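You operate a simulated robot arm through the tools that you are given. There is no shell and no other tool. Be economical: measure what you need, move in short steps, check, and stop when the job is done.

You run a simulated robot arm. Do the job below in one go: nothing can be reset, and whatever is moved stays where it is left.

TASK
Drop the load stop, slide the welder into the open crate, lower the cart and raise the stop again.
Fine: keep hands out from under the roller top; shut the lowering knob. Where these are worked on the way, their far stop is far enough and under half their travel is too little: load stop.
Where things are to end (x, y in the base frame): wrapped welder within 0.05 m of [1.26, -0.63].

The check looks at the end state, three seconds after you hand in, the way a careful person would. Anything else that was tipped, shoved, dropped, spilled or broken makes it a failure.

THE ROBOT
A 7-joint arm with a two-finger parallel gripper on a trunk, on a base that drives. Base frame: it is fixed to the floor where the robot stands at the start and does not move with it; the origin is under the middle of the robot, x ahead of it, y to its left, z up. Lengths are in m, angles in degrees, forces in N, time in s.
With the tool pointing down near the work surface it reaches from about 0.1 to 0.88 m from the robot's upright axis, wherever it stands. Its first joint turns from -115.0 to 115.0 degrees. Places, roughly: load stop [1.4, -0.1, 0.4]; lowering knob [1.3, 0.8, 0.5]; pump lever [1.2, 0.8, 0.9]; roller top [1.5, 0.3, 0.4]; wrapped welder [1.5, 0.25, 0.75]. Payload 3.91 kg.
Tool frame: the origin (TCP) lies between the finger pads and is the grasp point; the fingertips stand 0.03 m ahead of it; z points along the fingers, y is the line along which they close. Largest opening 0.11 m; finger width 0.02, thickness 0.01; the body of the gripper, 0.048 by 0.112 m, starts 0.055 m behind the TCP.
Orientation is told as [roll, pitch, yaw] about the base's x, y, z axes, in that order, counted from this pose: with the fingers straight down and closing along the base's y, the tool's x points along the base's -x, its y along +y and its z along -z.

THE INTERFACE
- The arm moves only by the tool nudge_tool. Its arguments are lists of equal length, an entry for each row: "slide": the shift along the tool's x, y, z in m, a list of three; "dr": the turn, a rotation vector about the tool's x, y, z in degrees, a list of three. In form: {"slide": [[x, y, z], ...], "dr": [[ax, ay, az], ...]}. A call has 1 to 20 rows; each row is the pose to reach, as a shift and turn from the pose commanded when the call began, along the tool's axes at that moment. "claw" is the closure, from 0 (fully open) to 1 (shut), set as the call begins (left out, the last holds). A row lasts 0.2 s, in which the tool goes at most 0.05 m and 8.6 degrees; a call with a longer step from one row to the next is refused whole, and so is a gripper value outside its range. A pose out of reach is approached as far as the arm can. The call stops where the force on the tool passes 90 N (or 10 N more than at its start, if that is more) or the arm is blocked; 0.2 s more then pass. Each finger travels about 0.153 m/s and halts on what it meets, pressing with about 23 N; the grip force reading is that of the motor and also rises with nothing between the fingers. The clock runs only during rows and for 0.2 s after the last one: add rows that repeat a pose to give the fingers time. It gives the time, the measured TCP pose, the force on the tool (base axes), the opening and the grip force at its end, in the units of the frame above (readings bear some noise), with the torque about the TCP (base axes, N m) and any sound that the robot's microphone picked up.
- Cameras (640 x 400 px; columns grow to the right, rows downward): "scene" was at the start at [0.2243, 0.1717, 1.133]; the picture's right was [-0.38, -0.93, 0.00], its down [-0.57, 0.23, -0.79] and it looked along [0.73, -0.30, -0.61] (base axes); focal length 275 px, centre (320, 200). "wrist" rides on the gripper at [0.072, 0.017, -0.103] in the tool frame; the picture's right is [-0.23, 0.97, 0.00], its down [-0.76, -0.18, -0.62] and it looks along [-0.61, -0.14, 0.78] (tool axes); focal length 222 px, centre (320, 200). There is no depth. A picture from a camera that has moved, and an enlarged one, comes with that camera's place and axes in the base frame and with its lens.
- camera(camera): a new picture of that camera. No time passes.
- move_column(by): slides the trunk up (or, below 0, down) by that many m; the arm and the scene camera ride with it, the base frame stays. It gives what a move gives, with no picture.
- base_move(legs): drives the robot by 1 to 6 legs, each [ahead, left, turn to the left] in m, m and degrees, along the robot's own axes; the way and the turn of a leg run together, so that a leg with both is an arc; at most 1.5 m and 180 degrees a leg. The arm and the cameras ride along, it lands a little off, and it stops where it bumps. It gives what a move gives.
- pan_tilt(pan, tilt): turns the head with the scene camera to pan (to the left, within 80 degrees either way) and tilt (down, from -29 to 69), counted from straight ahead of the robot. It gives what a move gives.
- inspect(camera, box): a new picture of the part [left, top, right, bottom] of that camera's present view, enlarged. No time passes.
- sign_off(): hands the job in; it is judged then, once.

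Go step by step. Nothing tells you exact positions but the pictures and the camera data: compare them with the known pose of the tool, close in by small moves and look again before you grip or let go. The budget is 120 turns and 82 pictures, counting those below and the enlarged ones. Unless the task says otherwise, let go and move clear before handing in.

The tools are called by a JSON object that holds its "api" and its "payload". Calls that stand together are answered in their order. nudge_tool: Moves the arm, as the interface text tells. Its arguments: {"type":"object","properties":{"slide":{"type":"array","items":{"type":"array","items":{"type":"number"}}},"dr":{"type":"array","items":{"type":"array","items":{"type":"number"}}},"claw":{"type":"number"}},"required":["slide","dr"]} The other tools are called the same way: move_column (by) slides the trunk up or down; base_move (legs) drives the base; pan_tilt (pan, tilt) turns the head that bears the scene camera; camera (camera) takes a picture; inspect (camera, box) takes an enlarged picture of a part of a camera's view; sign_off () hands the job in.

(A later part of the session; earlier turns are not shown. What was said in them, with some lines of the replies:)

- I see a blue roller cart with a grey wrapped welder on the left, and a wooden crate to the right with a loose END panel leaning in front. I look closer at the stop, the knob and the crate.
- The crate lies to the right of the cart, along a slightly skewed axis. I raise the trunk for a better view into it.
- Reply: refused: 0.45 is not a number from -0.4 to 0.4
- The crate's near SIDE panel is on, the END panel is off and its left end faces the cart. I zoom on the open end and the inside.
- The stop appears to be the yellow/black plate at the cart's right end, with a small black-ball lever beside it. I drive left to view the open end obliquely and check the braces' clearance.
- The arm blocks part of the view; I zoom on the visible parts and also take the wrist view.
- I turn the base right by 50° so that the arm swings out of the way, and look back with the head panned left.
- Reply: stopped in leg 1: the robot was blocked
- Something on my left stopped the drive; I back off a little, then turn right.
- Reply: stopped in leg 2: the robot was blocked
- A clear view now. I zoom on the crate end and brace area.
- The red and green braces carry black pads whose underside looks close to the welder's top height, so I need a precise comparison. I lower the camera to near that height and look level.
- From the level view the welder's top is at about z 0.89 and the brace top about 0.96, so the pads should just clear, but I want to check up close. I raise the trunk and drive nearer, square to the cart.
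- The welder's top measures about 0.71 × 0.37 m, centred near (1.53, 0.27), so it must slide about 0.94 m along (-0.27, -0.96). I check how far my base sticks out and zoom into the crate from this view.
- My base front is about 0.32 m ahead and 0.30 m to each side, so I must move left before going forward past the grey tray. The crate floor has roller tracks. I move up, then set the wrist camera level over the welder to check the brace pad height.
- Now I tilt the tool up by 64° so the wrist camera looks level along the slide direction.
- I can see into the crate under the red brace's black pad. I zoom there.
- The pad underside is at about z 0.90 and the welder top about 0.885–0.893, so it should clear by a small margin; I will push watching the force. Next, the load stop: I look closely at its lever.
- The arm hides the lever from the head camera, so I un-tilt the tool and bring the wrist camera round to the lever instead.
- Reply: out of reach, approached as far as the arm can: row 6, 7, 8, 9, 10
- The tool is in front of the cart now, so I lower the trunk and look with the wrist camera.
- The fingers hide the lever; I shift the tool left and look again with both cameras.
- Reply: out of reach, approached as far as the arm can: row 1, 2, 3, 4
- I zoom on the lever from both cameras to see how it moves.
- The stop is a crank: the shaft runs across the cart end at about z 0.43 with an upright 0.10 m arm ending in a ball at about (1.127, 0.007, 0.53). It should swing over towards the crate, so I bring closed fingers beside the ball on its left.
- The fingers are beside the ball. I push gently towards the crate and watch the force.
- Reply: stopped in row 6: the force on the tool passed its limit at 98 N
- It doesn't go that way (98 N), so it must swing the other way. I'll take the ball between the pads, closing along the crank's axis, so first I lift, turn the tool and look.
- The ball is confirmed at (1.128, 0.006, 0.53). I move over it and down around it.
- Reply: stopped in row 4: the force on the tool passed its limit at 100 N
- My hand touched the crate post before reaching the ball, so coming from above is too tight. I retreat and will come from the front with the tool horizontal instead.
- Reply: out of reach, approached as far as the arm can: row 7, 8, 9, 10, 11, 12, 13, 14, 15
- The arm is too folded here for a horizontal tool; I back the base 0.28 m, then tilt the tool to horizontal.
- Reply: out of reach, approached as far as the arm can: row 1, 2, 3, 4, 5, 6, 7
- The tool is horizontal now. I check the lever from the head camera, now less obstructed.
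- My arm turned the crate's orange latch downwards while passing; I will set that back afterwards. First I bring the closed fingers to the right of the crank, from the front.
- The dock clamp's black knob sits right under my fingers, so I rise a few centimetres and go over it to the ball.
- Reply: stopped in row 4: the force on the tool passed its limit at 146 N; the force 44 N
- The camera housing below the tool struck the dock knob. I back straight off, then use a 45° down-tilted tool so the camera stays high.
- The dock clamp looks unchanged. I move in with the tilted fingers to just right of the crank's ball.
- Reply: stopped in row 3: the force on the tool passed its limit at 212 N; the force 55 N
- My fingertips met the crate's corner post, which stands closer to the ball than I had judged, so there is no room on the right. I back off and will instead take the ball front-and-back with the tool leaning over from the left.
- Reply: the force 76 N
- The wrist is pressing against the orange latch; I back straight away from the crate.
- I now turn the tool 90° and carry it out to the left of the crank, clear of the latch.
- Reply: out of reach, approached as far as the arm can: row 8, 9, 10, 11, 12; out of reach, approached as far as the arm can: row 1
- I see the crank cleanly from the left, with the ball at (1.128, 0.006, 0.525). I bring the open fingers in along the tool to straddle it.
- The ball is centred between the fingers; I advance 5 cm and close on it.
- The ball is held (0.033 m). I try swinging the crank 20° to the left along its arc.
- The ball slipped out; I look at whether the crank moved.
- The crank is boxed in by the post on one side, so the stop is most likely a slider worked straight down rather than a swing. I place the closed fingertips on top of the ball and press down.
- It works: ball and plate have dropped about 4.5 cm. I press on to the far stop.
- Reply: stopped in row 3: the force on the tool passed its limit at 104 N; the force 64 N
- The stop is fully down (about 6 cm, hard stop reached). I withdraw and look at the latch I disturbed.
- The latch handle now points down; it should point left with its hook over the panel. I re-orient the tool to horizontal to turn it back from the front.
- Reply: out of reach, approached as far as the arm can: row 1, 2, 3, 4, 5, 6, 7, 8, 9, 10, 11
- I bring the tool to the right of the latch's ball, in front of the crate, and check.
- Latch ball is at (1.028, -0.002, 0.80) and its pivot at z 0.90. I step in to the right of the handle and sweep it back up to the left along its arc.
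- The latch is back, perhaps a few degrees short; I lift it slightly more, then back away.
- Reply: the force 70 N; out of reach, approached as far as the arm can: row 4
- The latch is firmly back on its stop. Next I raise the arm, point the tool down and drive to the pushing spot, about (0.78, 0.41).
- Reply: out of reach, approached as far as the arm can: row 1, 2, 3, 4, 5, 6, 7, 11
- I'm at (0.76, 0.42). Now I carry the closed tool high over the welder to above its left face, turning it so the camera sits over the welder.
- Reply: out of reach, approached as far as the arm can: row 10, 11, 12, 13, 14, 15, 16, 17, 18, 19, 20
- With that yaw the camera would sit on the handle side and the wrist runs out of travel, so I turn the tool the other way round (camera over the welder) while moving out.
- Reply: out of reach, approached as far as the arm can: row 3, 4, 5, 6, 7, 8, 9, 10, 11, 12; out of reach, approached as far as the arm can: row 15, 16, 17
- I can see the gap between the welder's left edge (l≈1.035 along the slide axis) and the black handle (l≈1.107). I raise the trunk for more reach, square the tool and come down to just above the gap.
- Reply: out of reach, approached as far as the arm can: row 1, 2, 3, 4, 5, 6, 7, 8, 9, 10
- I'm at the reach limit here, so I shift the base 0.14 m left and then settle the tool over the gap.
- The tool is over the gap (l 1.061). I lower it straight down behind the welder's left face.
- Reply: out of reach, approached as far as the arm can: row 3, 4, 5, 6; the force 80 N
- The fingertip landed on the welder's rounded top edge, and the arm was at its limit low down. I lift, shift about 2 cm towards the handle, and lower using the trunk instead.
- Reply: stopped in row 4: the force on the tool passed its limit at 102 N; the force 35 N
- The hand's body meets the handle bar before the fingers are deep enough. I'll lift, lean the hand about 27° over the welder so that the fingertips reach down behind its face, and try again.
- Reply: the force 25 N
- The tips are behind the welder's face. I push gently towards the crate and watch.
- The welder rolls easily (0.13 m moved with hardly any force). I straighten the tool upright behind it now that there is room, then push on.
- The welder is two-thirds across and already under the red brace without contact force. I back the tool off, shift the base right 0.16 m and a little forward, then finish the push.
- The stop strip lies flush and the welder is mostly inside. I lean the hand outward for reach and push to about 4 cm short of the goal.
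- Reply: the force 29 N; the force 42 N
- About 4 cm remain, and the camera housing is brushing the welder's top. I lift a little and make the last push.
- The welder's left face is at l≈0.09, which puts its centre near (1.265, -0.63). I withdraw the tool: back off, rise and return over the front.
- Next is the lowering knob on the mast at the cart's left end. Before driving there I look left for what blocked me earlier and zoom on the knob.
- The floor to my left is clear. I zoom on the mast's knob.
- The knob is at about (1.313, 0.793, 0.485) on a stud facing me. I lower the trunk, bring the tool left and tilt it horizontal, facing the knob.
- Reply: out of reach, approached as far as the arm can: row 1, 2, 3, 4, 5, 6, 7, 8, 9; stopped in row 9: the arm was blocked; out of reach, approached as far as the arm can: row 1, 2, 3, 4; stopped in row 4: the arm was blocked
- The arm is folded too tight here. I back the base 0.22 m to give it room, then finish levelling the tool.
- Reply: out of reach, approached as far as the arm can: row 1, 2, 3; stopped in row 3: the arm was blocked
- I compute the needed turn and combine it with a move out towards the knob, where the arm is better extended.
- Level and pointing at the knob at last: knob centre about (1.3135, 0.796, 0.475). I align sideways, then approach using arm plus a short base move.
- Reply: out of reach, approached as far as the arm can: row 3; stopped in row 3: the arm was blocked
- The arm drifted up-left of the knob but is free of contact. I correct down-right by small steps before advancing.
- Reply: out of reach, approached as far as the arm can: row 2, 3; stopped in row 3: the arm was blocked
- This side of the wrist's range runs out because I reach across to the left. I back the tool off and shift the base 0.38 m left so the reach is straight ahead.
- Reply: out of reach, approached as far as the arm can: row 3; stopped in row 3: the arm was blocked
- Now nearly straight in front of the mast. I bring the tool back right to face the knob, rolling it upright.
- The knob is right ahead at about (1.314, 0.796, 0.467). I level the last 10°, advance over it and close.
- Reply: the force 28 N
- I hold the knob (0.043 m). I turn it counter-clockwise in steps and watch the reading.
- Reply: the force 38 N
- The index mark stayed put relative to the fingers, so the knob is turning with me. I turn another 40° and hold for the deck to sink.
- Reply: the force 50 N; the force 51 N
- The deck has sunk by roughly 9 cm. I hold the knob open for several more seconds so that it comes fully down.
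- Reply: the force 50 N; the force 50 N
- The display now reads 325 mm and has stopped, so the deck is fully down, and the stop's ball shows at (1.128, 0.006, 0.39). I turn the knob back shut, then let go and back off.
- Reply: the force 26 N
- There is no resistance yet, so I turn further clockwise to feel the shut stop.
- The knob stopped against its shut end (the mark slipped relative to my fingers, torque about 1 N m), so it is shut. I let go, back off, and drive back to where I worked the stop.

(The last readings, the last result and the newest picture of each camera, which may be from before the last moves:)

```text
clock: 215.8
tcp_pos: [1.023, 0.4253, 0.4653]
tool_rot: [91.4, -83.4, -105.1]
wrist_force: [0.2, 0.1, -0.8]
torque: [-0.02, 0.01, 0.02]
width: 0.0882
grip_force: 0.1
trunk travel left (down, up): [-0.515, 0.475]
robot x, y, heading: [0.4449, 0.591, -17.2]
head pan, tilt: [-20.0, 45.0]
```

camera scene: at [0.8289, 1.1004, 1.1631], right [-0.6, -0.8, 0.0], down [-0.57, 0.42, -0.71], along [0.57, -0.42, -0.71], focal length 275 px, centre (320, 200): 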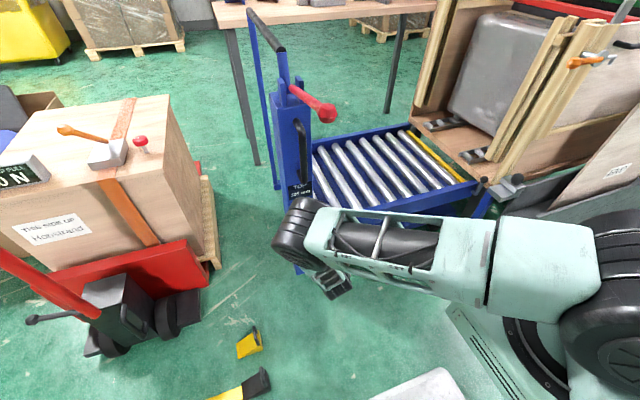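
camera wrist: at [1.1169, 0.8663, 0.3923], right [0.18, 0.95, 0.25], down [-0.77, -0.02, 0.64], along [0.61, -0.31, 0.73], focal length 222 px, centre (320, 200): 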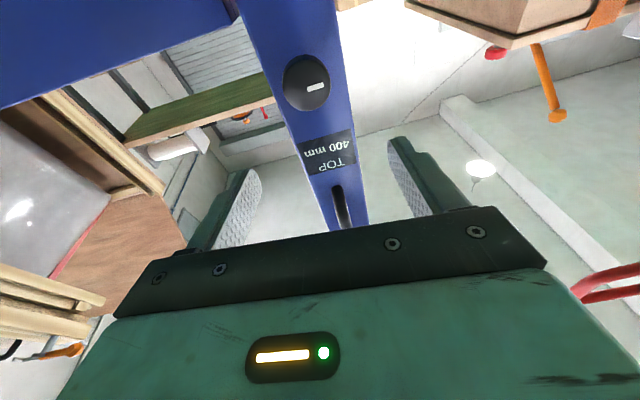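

I turn the tool directly into the left-leaning pose that worked at the crank before, with one combined rotation.

{"api": "nudge_tool", "payload": {"slide": [[-0.027, -0.01, 0.0], [-0.054, -0.025, 0.0], [-0.08, -0.04, 0.0], [-0.1, -0.06, 0.003], [-0.12, -0.08, 0.006], [-0.14, -0.1, 0.009], [-0.16, -0.12, 0.012], [-0.16, -0.14, 0.015], [-0.16, -0.16, 0.018], [-0.16, -0.18, 0.0197], [-0.16, -0.2, 0.0197], [-0.16, -0.21, 0.0197]], "dr": [[6.39, 2.71, 2.53], [12.78, 5.42, 5.05], [19.2, 8.1, 7.6], [25.6, 10.8, 10.1], [32, 13.5, 12.6], [38.4, 16.3, 15.2], [44.7, 19, 17.7], [51.1, 21.7, 20.2], [57.5, 24.4, 22.7], [63.9, 27.1, 25.3], [70.3, 29.8, 27.8], [76.7, 32.5, 30.3]], "claw": 0.45}}

```text
clock: 218.4
tcp_pos: [0.9868, 0.2013, 0.599]
tool_rot: [4.1, -42.4, -97.9]
wrist_force: [-0.5, 0.1, 0.9]
torque: [-0.01, 0.02, -0.02]
width: 0.0606
grip_force: 0.0
trunk travel left (down, up): [-0.515, 0.475]
robot x, y, heading: [0.4457, 0.5902, -16.8]
head pan, tilt: [-20.0, 45.0]
```

The pose is exactly as before. I lower the trunk 0.16 m and move in to straddle the crank bar just below the ball.

{"api": "move_column", "payload": {"by": -0.16}}

{"api": "nudge_tool", "payload": {"slide": [[-0.018, 0.038, 0], [-0.036, 0.076, 0], [-0.054, 0.114, 0.02], [-0.0714, 0.1525, 0.05], [-0.0714, 0.1525, 0.09], [-0.0714, 0.1525, 0.12], [-0.0714, 0.1525, 0.15], [-0.0714, 0.1525, 0.17], [-0.0714, 0.1525, 0.187]], "dr": [[0, 0, 0], [0, 0, 0], [0, 0, 0], [0, 0, 0], [0, 0, 0], [0, 0, 0], [0, 0, 0], [0, 0, 0], [0, 0, 0]]}}

```text
clock: 220.2
tcp_pos: [0.9857, 0.2015, 0.4397]
tool_rot: [4.1, -42.3, -97.8]
wrist_force: [-0.7, -0.1, -0.4]
torque: [0.01, -0.03, 0.0]
width: 0.0607
grip_force: 0.1
trunk travel left (down, up): [-0.355, 0.635]
robot x, y, heading: [0.443, 0.5889, -17.2]
head pan, tilt: [-20.0, 45.0]
```

```text
refused: row 4 steps farther than a row can; nothing moved
```

{"api": "nudge_tool", "payload": {"slide": [[-0.018, 0.038, 0], [-0.036, 0.076, 0], [-0.054, 0.114, 0.01], [-0.0714, 0.1525, 0.02], [-0.0714, 0.1525, 0.06], [-0.0714, 0.1525, 0.1], [-0.0714, 0.1525, 0.13], [-0.0714, 0.1525, 0.155], [-0.0714, 0.1525, 0.175], [-0.0714, 0.1525, 0.187]], "dr": [[0, 0, 0], [0, 0, 0], [0, 0, 0], [0, 0, 0], [0, 0, 0], [0, 0, 0], [0, 0, 0], [0, 0, 0], [0, 0, 0], [0, 0, 0]]}}

```text
clock: 221.9
tcp_pos: [1.1342, 0.0564, 0.4013]
tool_rot: [4.5, -42.4, -97.9]
wrist_force: [0.7, -0.1, 0.8]
torque: [0.0, 0.0, 0.0]
width: 0.0608
grip_force: 0.1
trunk travel left (down, up): [-0.355, 0.635]
robot x, y, heading: [0.4465, 0.5928, -17.2]
head pan, tilt: [-20.0, 45.0]
stopped in row 8: the force on the tool passed its limit at 127 N (the readings are from after the stop); the commanded pose is now the measured one
```

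A finger met the dock plate, which sits just in front of the crank. I narrow the fingers to 0.046 m so they pass behind the plate, and go for the ball itself.

{"api": "nudge_tool", "payload": {"slide": [[-0.01, 0.001, -0.015], [-0.028, 0.001, -0.01], [-0.028, 0.0, 0.01], [-0.028, -0.001, 0.025], [-0.027, -0.001, 0.036]], "dr": [[0, 0, 0], [0, 0, 0], [0, 0, 0], [0, 0, 0], [0, 0, 0]], "claw": 0.58}}

```text
clock: 223.1
tcp_pos: [1.13, 0.0106, 0.3929]
tool_rot: [4.5, -42.3, -98.0]
wrist_force: [0.8, -0.4, -0.4]
torque: [0.05, -0.02, -0.04]
width: 0.0463
grip_force: 0.0
trunk travel left (down, up): [-0.355, 0.635]
robot x, y, heading: [0.4481, 0.5866, -17.0]
head pan, tilt: [-20.0, 45.0]
```

In place with no contact. I close on the ball.

{"api": "nudge_tool", "payload": {"slide": [[0, 0, 0], [0, 0, 0], [0, 0, 0]], "dr": [[0, 0, 0], [0, 0, 0], [0, 0, 0]], "claw": 1}}

```text
clock: 223.9
tcp_pos: [1.1283, 0.0101, 0.3924]
tool_rot: [4.2, -42.4, -98.1]
wrist_force: [-24.2, 6.3, 3.4]
torque: [-0.32, 0.15, -0.25]
width: 0.0335
grip_force: 45.1
trunk travel left (down, up): [-0.355, 0.635]
robot x, y, heading: [0.4474, 0.5912, -17.0]
head pan, tilt: [-20.0, 45.0]
```

Ball held (0.0335 m). I lift straight up in small steps.

{"api": "nudge_tool", "payload": {"slide": [[-0.0067, -0.002, -0.0074], [-0.0135, -0.0015, -0.0147], [-0.0202, -0.001, -0.022], [-0.027, -0.0005, -0.0294]], "dr": [[0, 0, 0], [0, 0, 0], [0, 0, 0], [0, 0, 0]]}}

```text
clock: 224.9
tcp_pos: [1.1266, 0.01, 0.434]
tool_rot: [4.6, -42.3, -98.0]
wrist_force: [-6.9, -8.3, -13.7]
torque: [0.87, -0.17, 0.14]
width: 0.0335
grip_force: 44.8
trunk travel left (down, up): [-0.355, 0.635]
robot x, y, heading: [0.4448, 0.59, -17.0]
head pan, tilt: [-20.0, 45.0]
```

It follows (4 cm so far, still held). I continue to the top stop.

{"api": "nudge_tool", "payload": {"slide": [[-0.0067, 0.0005, -0.0074], [-0.0115, 0.001, -0.0125], [-0.0155, 0.001, -0.017], [-0.0185, 0.0015, -0.0202]], "dr": [[0, 0, 0], [0, 0, 0], [0, 0, 0], [0, 0, 0]]}}

```text
clock: 225.9
tcp_pos: [1.1266, 0.0128, 0.4581]
tool_rot: [4.2, -42.1, -97.7]
wrist_force: [-5.8, -2.4, -37.4]
torque: [0.4, -0.02, -0.05]
width: 0.033
grip_force: 45.0
trunk travel left (down, up): [-0.355, 0.635]
robot x, y, heading: [0.4455, 0.5893, -17.1]
head pan, tilt: [-20.0, 45.0]
```

The top stop is reached (37 N pull). I release and withdraw along the tool axis, then rise away.

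{"api": "nudge_tool", "payload": {"slide": [[0.002, 0, 0.002], [0.002, 0, 0.002], [0.002, 0, 0.002], [0, 0, -0.03], [0, 0, -0.07], [0, 0, -0.11], [0, -0.04, -0.12], [0, -0.08, -0.12], [0, -0.12, -0.12], [0, -0.16, -0.12]], "dr": [[0, 0, 0], [0, 0, 0], [0, 0, 0], [0, 0, 0], [0, 0, 0], [0, 0, 0], [0, 0, 0], [0, 0, 0], [0, 0, 0], [0, 0, 0]], "claw": 0.5}}

{"api": "base_move", "payload": {"legs": [[-0.2, 0.1, 0]]}}

{"api": "move_column", "payload": {"by": 0.4}}

{"api": "pan_tilt", "payload": {"pan": -18, "tilt": 38}}

```text
clock: 228.1
tcp_pos: [0.9687, 0.1062, 0.539]
tool_rot: [4.6, -42.3, -98.1]
wrist_force: [0.2, 0.2, 0.1]
torque: [0.03, 0.01, -0.03]
width: 0.0551
grip_force: 0.0
trunk travel left (down, up): [-0.355, 0.635]
robot x, y, heading: [0.4417, 0.5887, -17.1]
head pan, tilt: [-20.0, 45.0]
```

```text
clock: 229.8
tcp_pos: [0.8078, 0.2567, 0.5392]
tool_rot: [4.5, -42.4, -97.9]
wrist_force: [-0.3, -1.0, -0.8]
torque: [0.02, 0.01, 0.0]
width: 0.055
grip_force: 0.1
trunk travel left (down, up): [-0.355, 0.635]
robot x, y, heading: [0.2829, 0.7411, -16.8]
head pan, tilt: [-20.0, 45.0]
```

```text
clock: 233.6
tcp_pos: [0.8082, 0.2573, 0.939]
tool_rot: [4.4, -42.5, -98.0]
wrist_force: [0.0, 0.8, -0.7]
torque: [0.01, 0.03, 0.02]
width: 0.0551
grip_force: 0.2
trunk travel left (down, up): [-0.755, 0.235]
robot x, y, heading: [0.2838, 0.7437, -17.0]
head pan, tilt: [-20.0, 45.0]
```

```text
clock: 234.3
tcp_pos: [0.8081, 0.2586, 0.9399]
tool_rot: [4.5, -42.5, -97.9]
wrist_force: [-0.6, 0.6, 0.3]
torque: [-0.01, -0.02, -0.01]
width: 0.0551
grip_force: 0.0
trunk travel left (down, up): [-0.755, 0.235]
robot x, y, heading: [0.2843, 0.7385, -17.2]
head pan, tilt: [-18.0, 38.0]
```

I pull the arm a bit further out of the line of sight, then take the last picture to verify.

{"api": "nudge_tool", "payload": {"slide": [[-0.02, -0.03, 0], [-0.04, -0.06, 0.01], [-0.06, -0.09, 0.02], [-0.08, -0.12, 0.03]], "dr": [[0, 0, 0], [0, 0, 0], [0, 0, 0], [0, 0, 0]]}}

{"api": "inspect", "payload": {"camera": "scene", "box": [220, 60, 520, 260]}}

```text
clock: 235.3
tcp_pos: [0.6826, 0.1892, 0.9649]
tool_rot: [4.6, -42.4, -97.8]
wrist_force: [0.4, -0.3, 0.4]
torque: [0.01, 0.03, -0.01]
width: 0.055
grip_force: 0.0
trunk travel left (down, up): [-0.755, 0.235]
robot x, y, heading: [0.2831, 0.7412, -17.3]
head pan, tilt: [-18.0, 38.0]
```

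```text
2.00 times, centred on (370, 160) of scene
camera zoom: at [0.5526, 0.8464, 1.4128], right [-0.57, -0.82, 0.0], down [-0.5, 0.35, -0.79], along [0.65, -0.45, -0.62], focal length 549 px, centre (220, 280)
```

zoom: 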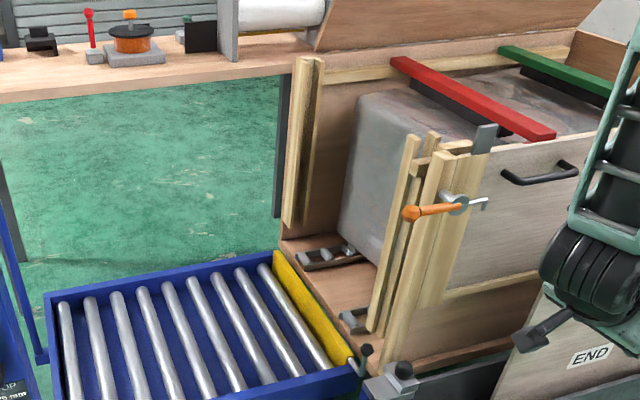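

The yellow stop stands up again, the deck is down with its knob shut, the welder sits in the crate under the braces, and the latch is back as it was. I hand in.

{"api": "sign_off", "payload": {}}

```text
The job is handed in.
```

The welder is in the crate, the cart is down and the load stop is up again; I handed in without knowing the result of the check.

- **Welder:** I estimate its centre at about (1.265, -0.63), from pictures and the tool position. That is well inside the 0.05 m allowed around (1.26, -0.63).
- **Load stop:** I dropped it to its far stop before sliding the welder. I then pulled it back up to its top stop, and the last picture shows the yellow plate standing above the deck.
- **Cart:** The display went from 400 mm to 325 mm and held there for several seconds with the knob open. I then turned the lowering knob clockwise until it hit its shut stop.
- **Roller top:** The gripper was never under it.
- **Bumps along the way:**
  - My arm turned the crate's orange latch down; I turned it back up against its stop.
  - I struck the dock knob (146 N), the crate's corner post (up to 212 N) and the dock plate (127 N). I also touched the welder's top edge and the cart's handle bar.
  - Early on the base was stopped twice by something to its left that I never saw.
  - I saw no lasting change to the dock clamp, post, cart or welder, but I couldn't check the unseen object.
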